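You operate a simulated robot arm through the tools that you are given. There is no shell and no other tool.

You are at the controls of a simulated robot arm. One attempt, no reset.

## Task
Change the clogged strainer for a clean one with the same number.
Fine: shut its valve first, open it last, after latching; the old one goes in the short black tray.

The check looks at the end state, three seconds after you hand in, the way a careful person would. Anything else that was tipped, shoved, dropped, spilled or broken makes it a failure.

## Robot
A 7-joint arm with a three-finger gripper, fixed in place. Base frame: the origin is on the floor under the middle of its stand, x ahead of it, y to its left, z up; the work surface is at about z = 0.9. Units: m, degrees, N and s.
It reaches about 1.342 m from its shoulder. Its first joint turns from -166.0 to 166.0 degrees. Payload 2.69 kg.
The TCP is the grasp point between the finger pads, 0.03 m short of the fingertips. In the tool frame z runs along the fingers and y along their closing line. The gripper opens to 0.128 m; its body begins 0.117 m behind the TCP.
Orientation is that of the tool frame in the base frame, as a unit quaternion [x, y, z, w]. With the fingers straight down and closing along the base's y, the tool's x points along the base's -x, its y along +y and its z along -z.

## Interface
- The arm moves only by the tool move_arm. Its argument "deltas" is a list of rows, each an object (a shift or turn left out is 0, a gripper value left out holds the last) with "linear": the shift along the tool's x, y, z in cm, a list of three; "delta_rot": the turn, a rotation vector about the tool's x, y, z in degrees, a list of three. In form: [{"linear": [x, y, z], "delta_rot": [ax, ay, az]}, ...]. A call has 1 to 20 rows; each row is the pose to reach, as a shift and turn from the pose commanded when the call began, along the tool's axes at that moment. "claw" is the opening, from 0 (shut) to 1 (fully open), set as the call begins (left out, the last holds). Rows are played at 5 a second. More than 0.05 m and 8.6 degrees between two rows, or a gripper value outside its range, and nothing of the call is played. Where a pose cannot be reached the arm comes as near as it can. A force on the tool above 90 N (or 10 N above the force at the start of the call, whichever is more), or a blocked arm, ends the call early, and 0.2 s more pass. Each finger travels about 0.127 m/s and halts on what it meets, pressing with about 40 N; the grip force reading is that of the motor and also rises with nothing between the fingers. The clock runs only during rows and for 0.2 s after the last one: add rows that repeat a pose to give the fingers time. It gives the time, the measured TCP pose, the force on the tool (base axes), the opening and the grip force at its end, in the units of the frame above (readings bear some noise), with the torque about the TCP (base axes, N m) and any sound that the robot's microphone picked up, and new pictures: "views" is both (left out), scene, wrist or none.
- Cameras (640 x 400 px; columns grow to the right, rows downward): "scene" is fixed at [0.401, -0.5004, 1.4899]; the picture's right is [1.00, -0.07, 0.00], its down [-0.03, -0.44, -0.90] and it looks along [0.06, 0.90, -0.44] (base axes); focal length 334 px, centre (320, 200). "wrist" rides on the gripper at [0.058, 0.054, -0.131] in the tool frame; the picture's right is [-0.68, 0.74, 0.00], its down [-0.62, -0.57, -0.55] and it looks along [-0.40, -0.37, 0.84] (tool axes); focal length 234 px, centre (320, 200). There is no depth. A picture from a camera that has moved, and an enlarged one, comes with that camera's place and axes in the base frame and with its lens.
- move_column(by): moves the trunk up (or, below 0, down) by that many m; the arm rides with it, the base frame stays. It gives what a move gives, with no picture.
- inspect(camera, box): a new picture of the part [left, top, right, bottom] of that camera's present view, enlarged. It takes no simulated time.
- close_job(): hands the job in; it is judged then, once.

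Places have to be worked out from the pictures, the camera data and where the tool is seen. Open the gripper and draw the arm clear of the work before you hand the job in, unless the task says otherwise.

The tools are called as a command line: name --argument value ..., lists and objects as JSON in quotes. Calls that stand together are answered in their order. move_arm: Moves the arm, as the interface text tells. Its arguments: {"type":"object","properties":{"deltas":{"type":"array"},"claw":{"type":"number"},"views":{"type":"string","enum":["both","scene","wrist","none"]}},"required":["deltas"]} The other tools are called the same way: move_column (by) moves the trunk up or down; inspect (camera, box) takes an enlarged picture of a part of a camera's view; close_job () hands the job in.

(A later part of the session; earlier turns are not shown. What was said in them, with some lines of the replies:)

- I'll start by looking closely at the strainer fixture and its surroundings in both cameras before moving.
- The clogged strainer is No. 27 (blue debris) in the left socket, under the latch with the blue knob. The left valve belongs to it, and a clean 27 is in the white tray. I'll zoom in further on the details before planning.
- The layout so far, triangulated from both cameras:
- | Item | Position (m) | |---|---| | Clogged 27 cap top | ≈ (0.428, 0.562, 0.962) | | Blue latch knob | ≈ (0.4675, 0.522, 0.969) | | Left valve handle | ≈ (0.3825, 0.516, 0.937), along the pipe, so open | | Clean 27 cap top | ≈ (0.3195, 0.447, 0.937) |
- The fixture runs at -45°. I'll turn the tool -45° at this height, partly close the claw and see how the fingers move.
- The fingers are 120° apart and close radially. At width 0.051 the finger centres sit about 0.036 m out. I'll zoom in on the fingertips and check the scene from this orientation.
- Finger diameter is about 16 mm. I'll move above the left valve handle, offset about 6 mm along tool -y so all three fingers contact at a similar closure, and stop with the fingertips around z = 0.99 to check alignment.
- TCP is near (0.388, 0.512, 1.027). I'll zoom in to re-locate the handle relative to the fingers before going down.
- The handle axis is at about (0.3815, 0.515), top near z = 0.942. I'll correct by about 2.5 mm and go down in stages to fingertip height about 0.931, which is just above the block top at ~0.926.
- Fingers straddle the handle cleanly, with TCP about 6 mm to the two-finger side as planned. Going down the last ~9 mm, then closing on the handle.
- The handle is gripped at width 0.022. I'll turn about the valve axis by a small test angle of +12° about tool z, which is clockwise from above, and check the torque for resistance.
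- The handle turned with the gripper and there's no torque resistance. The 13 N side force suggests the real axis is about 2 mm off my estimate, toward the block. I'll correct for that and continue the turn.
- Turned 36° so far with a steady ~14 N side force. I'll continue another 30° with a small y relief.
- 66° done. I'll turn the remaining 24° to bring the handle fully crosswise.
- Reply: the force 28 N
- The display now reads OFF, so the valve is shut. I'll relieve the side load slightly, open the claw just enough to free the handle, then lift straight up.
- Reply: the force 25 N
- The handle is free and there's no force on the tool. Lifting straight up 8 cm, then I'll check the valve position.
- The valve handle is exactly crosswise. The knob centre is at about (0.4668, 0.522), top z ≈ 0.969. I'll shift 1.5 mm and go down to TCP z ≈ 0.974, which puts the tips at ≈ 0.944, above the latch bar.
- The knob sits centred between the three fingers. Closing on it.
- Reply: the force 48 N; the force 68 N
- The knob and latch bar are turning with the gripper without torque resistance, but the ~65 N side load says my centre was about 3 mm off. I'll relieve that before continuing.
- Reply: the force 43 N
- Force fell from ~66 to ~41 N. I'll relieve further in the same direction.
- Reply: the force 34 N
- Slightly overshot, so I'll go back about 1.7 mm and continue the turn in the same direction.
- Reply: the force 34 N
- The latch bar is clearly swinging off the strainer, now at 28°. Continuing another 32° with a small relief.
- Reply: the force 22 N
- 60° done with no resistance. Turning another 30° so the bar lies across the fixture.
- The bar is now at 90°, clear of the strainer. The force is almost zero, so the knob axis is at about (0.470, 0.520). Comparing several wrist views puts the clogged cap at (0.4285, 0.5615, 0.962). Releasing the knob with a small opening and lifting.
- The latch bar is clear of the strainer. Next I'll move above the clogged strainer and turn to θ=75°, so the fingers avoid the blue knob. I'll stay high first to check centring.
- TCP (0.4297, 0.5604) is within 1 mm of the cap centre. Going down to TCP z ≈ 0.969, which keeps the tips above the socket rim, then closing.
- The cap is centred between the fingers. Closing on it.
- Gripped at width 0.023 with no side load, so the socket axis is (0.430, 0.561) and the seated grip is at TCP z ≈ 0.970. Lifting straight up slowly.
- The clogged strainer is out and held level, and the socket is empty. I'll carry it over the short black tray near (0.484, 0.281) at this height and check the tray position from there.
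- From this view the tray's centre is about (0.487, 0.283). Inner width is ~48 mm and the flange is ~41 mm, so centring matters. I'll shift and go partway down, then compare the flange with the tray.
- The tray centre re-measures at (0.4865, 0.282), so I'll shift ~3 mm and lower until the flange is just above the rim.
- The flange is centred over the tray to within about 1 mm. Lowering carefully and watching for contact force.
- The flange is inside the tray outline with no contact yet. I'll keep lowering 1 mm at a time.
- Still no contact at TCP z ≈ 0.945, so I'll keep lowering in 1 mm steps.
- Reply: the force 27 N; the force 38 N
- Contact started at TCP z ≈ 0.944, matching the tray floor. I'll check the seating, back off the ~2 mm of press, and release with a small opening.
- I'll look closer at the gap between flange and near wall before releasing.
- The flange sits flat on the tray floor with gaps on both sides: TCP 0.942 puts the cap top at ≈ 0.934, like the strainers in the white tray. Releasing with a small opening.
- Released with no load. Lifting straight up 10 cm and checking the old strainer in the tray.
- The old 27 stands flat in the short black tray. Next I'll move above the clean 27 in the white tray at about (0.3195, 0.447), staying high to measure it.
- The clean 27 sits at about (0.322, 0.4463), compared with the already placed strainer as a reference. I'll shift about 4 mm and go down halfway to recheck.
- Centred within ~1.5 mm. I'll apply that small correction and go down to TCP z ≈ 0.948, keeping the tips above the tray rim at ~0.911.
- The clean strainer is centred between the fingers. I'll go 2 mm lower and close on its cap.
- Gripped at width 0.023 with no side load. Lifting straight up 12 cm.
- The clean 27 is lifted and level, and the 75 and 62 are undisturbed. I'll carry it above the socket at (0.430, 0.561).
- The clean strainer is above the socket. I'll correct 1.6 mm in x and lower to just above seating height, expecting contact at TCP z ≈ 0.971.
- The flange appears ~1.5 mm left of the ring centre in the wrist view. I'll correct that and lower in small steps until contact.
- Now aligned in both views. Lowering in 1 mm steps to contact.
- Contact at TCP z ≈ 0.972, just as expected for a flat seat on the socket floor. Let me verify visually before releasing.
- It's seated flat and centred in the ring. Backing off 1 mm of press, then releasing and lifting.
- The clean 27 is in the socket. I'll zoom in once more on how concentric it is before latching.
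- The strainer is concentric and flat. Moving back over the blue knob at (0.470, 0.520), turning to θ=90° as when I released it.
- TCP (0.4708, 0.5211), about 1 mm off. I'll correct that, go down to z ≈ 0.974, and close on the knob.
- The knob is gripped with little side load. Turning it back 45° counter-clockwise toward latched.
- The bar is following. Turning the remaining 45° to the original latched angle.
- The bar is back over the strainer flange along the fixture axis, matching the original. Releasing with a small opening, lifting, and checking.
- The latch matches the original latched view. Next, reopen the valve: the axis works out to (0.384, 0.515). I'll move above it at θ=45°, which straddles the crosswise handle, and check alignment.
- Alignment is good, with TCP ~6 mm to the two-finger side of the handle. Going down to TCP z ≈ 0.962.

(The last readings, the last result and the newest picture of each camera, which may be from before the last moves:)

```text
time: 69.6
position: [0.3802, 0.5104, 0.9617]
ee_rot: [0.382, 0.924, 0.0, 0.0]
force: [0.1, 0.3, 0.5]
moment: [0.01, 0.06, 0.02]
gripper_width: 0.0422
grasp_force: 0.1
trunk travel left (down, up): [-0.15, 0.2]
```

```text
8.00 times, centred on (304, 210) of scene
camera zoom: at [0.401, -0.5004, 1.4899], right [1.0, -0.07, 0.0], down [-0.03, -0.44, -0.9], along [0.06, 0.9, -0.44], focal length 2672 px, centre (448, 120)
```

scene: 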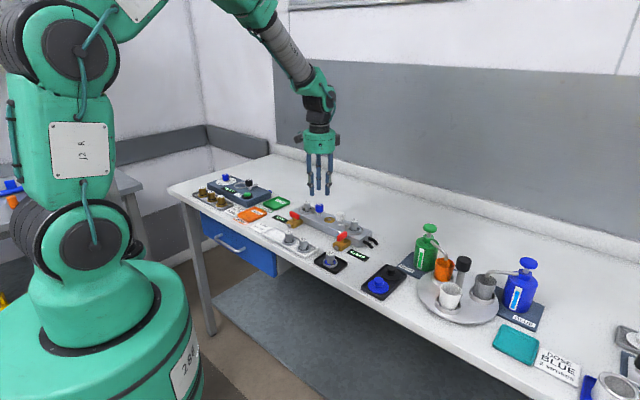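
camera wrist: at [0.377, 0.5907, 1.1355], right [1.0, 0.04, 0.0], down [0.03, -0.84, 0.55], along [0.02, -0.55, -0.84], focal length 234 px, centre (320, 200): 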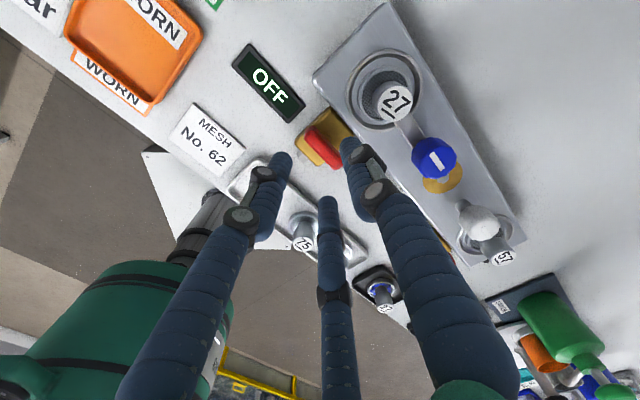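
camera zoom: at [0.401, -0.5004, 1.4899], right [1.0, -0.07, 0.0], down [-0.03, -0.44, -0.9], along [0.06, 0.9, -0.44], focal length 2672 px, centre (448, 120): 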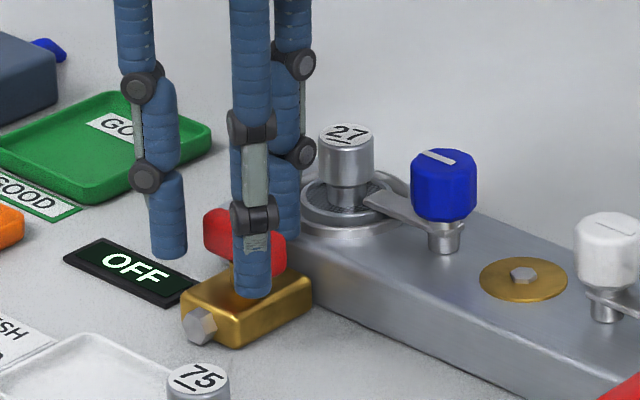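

The fingers straddle the handle. Closing.

move_arm --deltas '[{"linear": [0, 0, 0]}, {"linear": [0, 0, 0]}, {"linear": [0, 0, 0]}]' --claw 0.0 --views "wrist"

```text
time: 70.4
position: [0.3808, 0.5113, 0.9617]
ee_rot: [0.383, 0.924, 0.001, 0.0]
force: [8.9, 8.9, -4.4]
moment: [0.32, -0.21, 0.0]
gripper_width: 0.0216
grasp_force: 45.3
trunk travel left (down, up): [-0.15, 0.2]
camera wrist: at [0.3772, 0.5911, 1.0927], right [1.0, 0.04, 0.0], down [0.03, -0.84, 0.55], along [0.02, -0.55, -0.84], focal length 234 px, centre (320, 200)
```

wrist: 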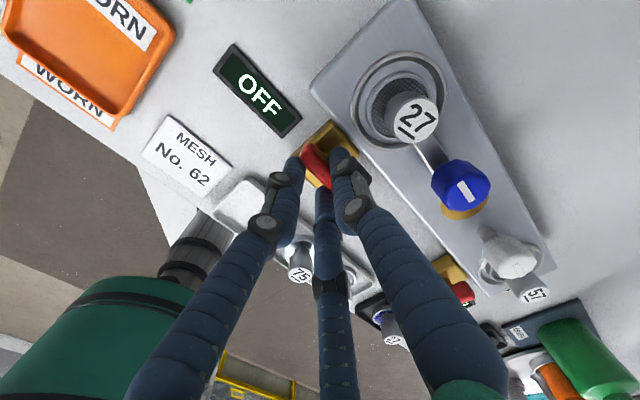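

Gripped at width 0.022. Turning back counter-clockwise about the valve axis, first 30°.

move_arm --deltas '[{"linear": [-0.07, 0.027, 0], "delta_rot": [0, 0, -8]}, {"linear": [-0.14, 0.053, 0], "delta_rot": [0, 0, -16]}, {"linear": [-0.209, 0.069, 0], "delta_rot": [0, 0, -24]}, {"linear": [-0.258, 0.087, 0], "delta_rot": [0, 0, -30]}, {"linear": [-0.258, 0.087, 0], "delta_rot": [0, 0, -30]}]' --views "wrist"

```text
time: 71.6
position: [0.3828, 0.5104, 0.9626]
ee_rot: [0.131, 0.991, 0.0, 0.0]
force: [23.7, 3.4, -11.2]
moment: [0.05, -1.0, -0.09]
gripper_width: 0.022
grasp_force: 45.2
trunk travel left (down, up): [-0.15, 0.2]
camera wrist: at [0.3403, 0.5778, 1.0926], right [0.84, 0.54, 0.0], down [0.45, -0.71, 0.55], along [0.29, -0.46, -0.84], focal length 234 px, centre (320, 200)
```

wrist: 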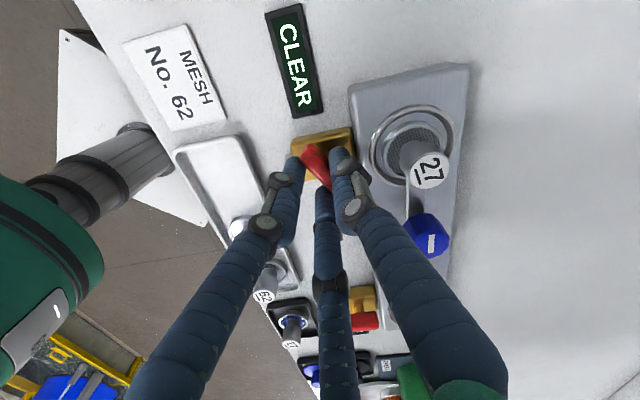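

The display already reads CLEAR. I'll continue to fully open, with a small side-load relief.

move_arm --deltas '[{"linear": [-0.11, 0.012, 0], "delta_rot": [0, 0, -8]}, {"linear": [-0.22, 0.033, 0], "delta_rot": [0, 0, -16]}, {"linear": [-0.289, 0.049, 0], "delta_rot": [0, 0, -24]}, {"linear": [-0.338, 0.067, 0], "delta_rot": [0, 0, -30]}, {"linear": [-0.338, 0.067, 0], "delta_rot": [0, 0, -30]}]' --views "wrist"

```text
time: 72.8
position: [0.3855, 0.511, 0.9628]
ee_rot: [-0.131, 0.991, -0.001, -0.001]
force: [1.2, 8.7, -10.5]
moment: [0.2, 0.24, 0.01]
gripper_width: 0.0216
grasp_force: 44.7
trunk travel left (down, up): [-0.15, 0.2]
camera wrist: at [0.3151, 0.5478, 1.0927], right [0.46, 0.89, 0.0], down [0.74, -0.39, 0.55], along [0.49, -0.26, -0.84], focal length 234 px, centre (320, 200)
```

wrist: 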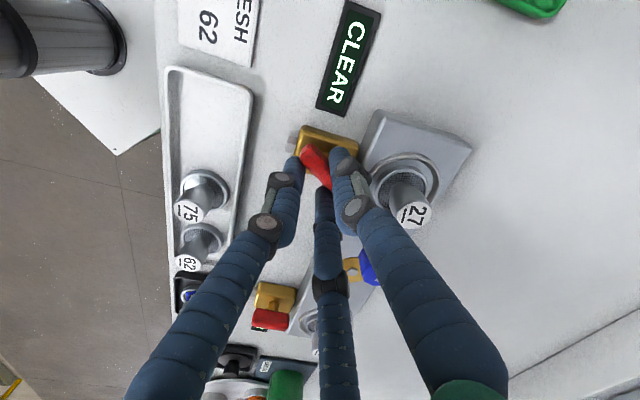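

60° back with light load. Turning the final 30° to align the handle with the pipe.

move_arm --deltas '[{"linear": [-0.07, 0.017, 0], "delta_rot": [0, 0, -8]}, {"linear": [-0.14, 0.033, 0], "delta_rot": [0, 0, -16]}, {"linear": [-0.209, 0.049, 0], "delta_rot": [0, 0, -24]}, {"linear": [-0.258, 0.067, 0], "delta_rot": [0, 0, -30]}, {"linear": [-0.258, 0.067, 0], "delta_rot": [0, 0, -30]}]' --views "wrist"

inspect --camera "wrist" --box '[264, 100, 384, 175]'

```text
time: 74.0
position: [0.3887, 0.5115, 0.9624]
ee_rot: [-0.383, 0.924, 0.0, 0.0]
force: [-6.6, 9.2, -15.9]
moment: [0.07, 0.35, -0.03]
gripper_width: 0.0219
grasp_force: 44.9
trunk travel left (down, up): [-0.15, 0.2]
camera wrist: at [0.3083, 0.509, 1.0928], right [-0.04, 1.0, 0.0], down [0.84, 0.04, 0.55], along [0.55, 0.02, -0.84], focal length 234 px, centre (320, 200)
```

wrist: 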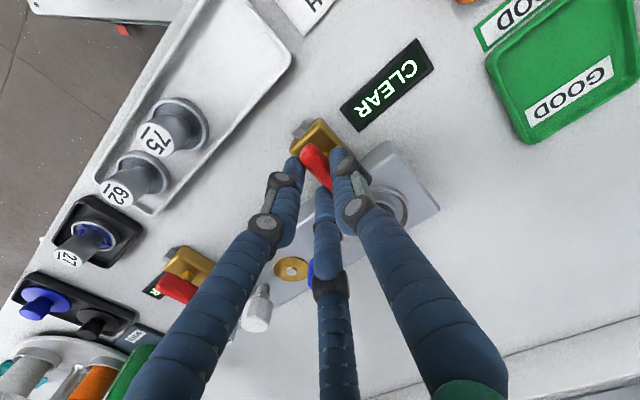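

```text
5.33 times, centred on (324, 138) of wrist
camera zoom: at [0.3083, 0.509, 1.0928], right [-0.04, 1.0, 0.0], down [0.84, 0.04, 0.55], along [0.55, 0.02, -0.84], focal length 1249 px, centre (299, 533)
```

zoom: 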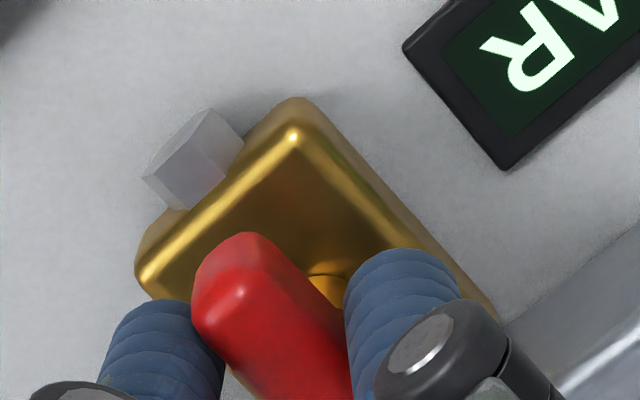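

The handle is aligned with the pipe again and the display reads CLEAR. Releasing with a small opening and lifting straight up.

move_arm --deltas '[{"linear": [0, 0, 0]}, {"linear": [0, 0, 0]}, {"linear": [0, 0, 0]}]' --claw 0.3 --views "none"

move_arm --deltas '[{"linear": [0, 0, -1.5]}, {"linear": [0, 0, -3.5]}, {"linear": [0, 0, -6]}, {"linear": [0, 0, -9]}, {"linear": [0, 0, -9]}]'

inspect --camera "wrist" --box '[240, 60, 400, 160]'

inspect --camera "scene" --box '[256, 190, 352, 250]'

```text
time: 74.8
position: [0.3872, 0.5128, 0.9641]
ee_rot: [-0.382, 0.924, 0.0, 0.0]
force: [-0.1, -0.2, 0.6]
moment: [-0.01, -0.04, -0.02]
gripper_width: 0.038
grasp_force: 0.0
trunk travel left (down, up): [-0.15, 0.2]
```

```text
time: 76.0
position: [0.3892, 0.512, 1.0534]
ee_rot: [-0.383, 0.924, -0.001, 0.001]
force: [-0.7, -0.1, -0.2]
moment: [0.03, -0.04, -0.02]
gripper_width: 0.0384
grasp_force: 0.0
trunk travel left (down, up): [-0.15, 0.2]
camera wrist: at [0.3094, 0.5084, 1.1839], right [-0.04, 1.0, 0.0], down [0.84, 0.03, 0.55], along [0.55, 0.02, -0.84], focal length 234 px, centre (320, 200)
```

scene: 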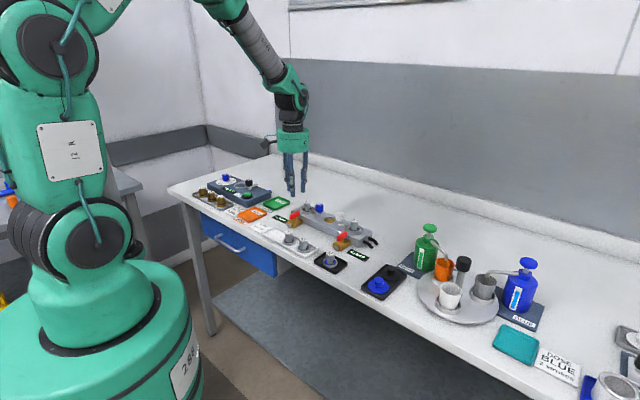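
wrist: 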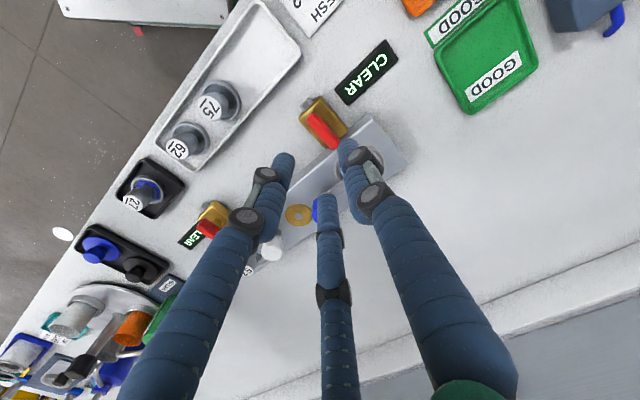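

```text
4.00 times, centred on (320, 110) of wrist
camera zoom: at [0.3094, 0.5084, 1.1839], right [-0.04, 1.0, 0.0], down [0.84, 0.03, 0.55], along [0.55, 0.02, -0.84], focal length 937 px, centre (320, 560)
```

zoom: 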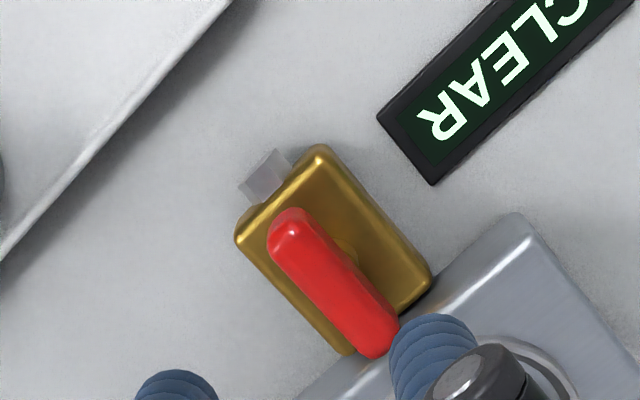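

```text
6.67 times, centred on (304, 220) of scene
camera zoom: at [0.401, -0.5004, 1.4899], right [1.0, -0.07, 0.0], down [-0.03, -0.44, -0.9], along [0.06, 0.9, -0.44], focal length 2227 px, centre (427, 67)
```

zoom: 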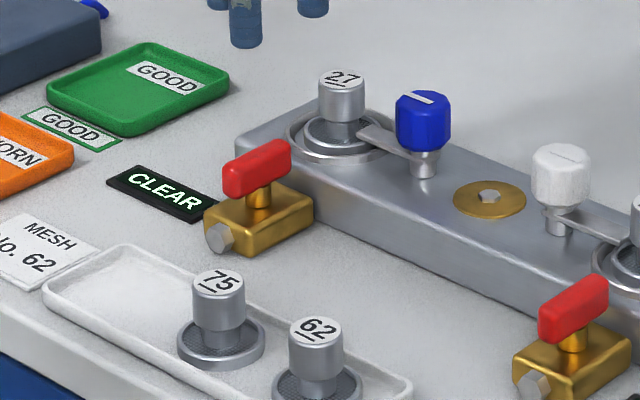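

All done on the fixture: clean 27 seated and latched, valve handle along the pipe, display CLEAR. Drawing the arm up and clear, then opening the gripper fully.

move_arm --deltas '[{"linear": [0, 0, -3]}, {"linear": [0, 0, -6.5]}, {"linear": [0, 0, -10]}, {"linear": [0, 0, -13.5]}, {"linear": [0, 0, -17]}, {"linear": [0, 0, -19]}, {"linear": [0, 0, -19]}]' --views "none"

move_arm --deltas '[{"linear": [0, 0, 0]}, {"linear": [0, 0, 0]}, {"linear": [0, 0, 0]}, {"linear": [0, 0, 0]}, {"linear": [0, 0, 0]}]' --claw 1.0

inspect --camera "scene" --box '[240, 180, 400, 280]'

inspect --camera "scene" --box '[160, 160, 320, 260]'

```text
time: 77.6
position: [0.3887, 0.5111, 1.243]
ee_rot: [-0.383, 0.924, 0.0, 0.0]
force: [0.2, 0.0, -0.4]
moment: [0.03, 0.02, -0.03]
gripper_width: 0.0387
grasp_force: 0.1
trunk travel left (down, up): [-0.15, 0.2]
```

```text
time: 78.8
position: [0.3889, 0.5118, 1.2433]
ee_rot: [-0.382, 0.924, 0.0, 0.0]
force: [0.2, 0.2, 0.4]
moment: [-0.01, -0.02, -0.05]
gripper_width: 0.128
grasp_force: 0.1
trunk travel left (down, up): [-0.15, 0.2]
camera wrist: at [0.309, 0.5084, 1.3733], right [-0.04, 1.0, 0.0], down [0.84, 0.04, 0.55], along [0.55, 0.02, -0.84], focal length 234 px, centre (320, 200)
```

scene: 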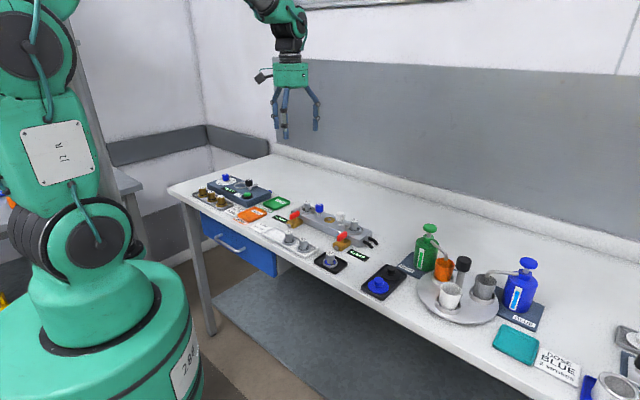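
wrist: 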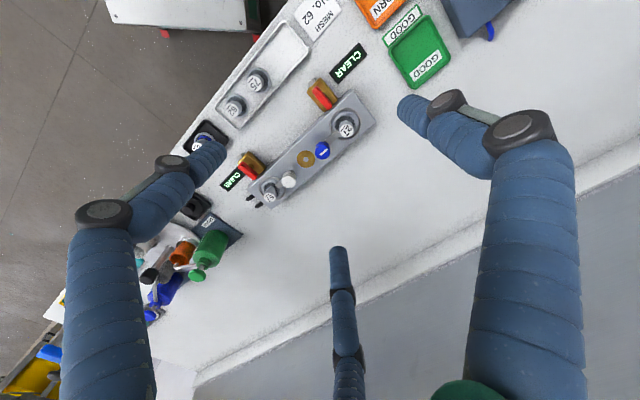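

```text
4.00 times, centred on (320, 230) of scene
camera zoom: at [0.401, -0.5004, 1.4899], right [1.0, -0.07, 0.0], down [-0.03, -0.44, -0.9], along [0.06, 0.9, -0.44], focal length 1336 px, centre (320, 80)
```

zoom: 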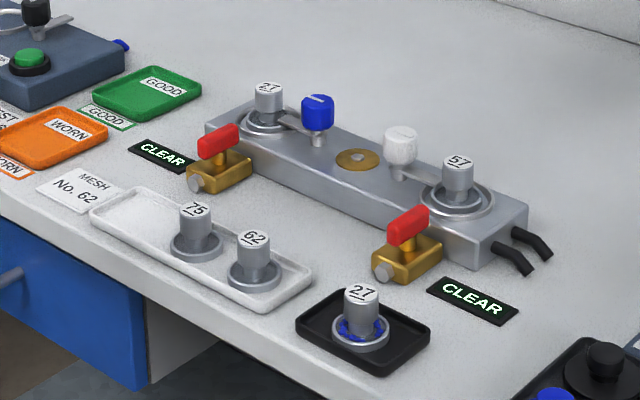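

```text
4.00 times, centred on (240, 210) of scene
camera zoom: at [0.401, -0.5004, 1.4899], right [1.0, -0.07, 0.0], down [-0.03, -0.44, -0.9], along [0.06, 0.9, -0.44], focal length 1336 px, centre (640, 160)
```

zoom: 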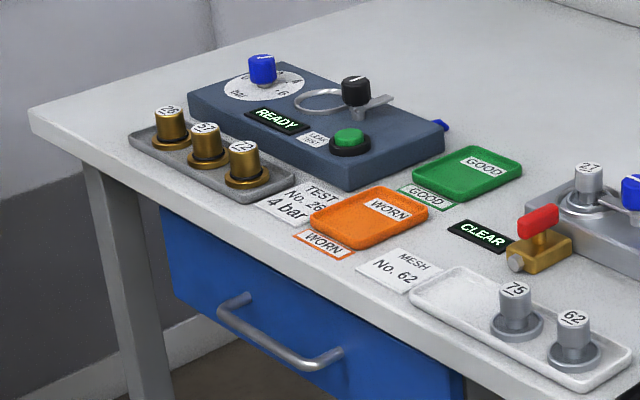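

The final views show the clean 27 seated and latched, and both displays reading CLEAR. The old 27 is in the short black tray, everything else is where it was, and the arm is clear with the gripper open. Handing in.

close_job

```text
The job is handed in.
```

I replaced the clogged No. 27 strainer with the clean No. 27 and handed the job in; I don't have the check's result.

- **Order:** I shut the left valve first (its display went to OFF). Then I swung the latch aside, changed the strainer, latched it again, and reopened the valve last. Its display now reads CLEAR.
- **Old strainer:** it is standing flat in the short black tray.
- **Everything else:** in the last camera views the other strainers, the trays and the second valve look as they did at the start. The gripper is open and the arm is raised clear of the bench.

There is a card reading "MESH No. 62" next to the tray. I followed your wording and matched the clogged strainer's own number, 27.
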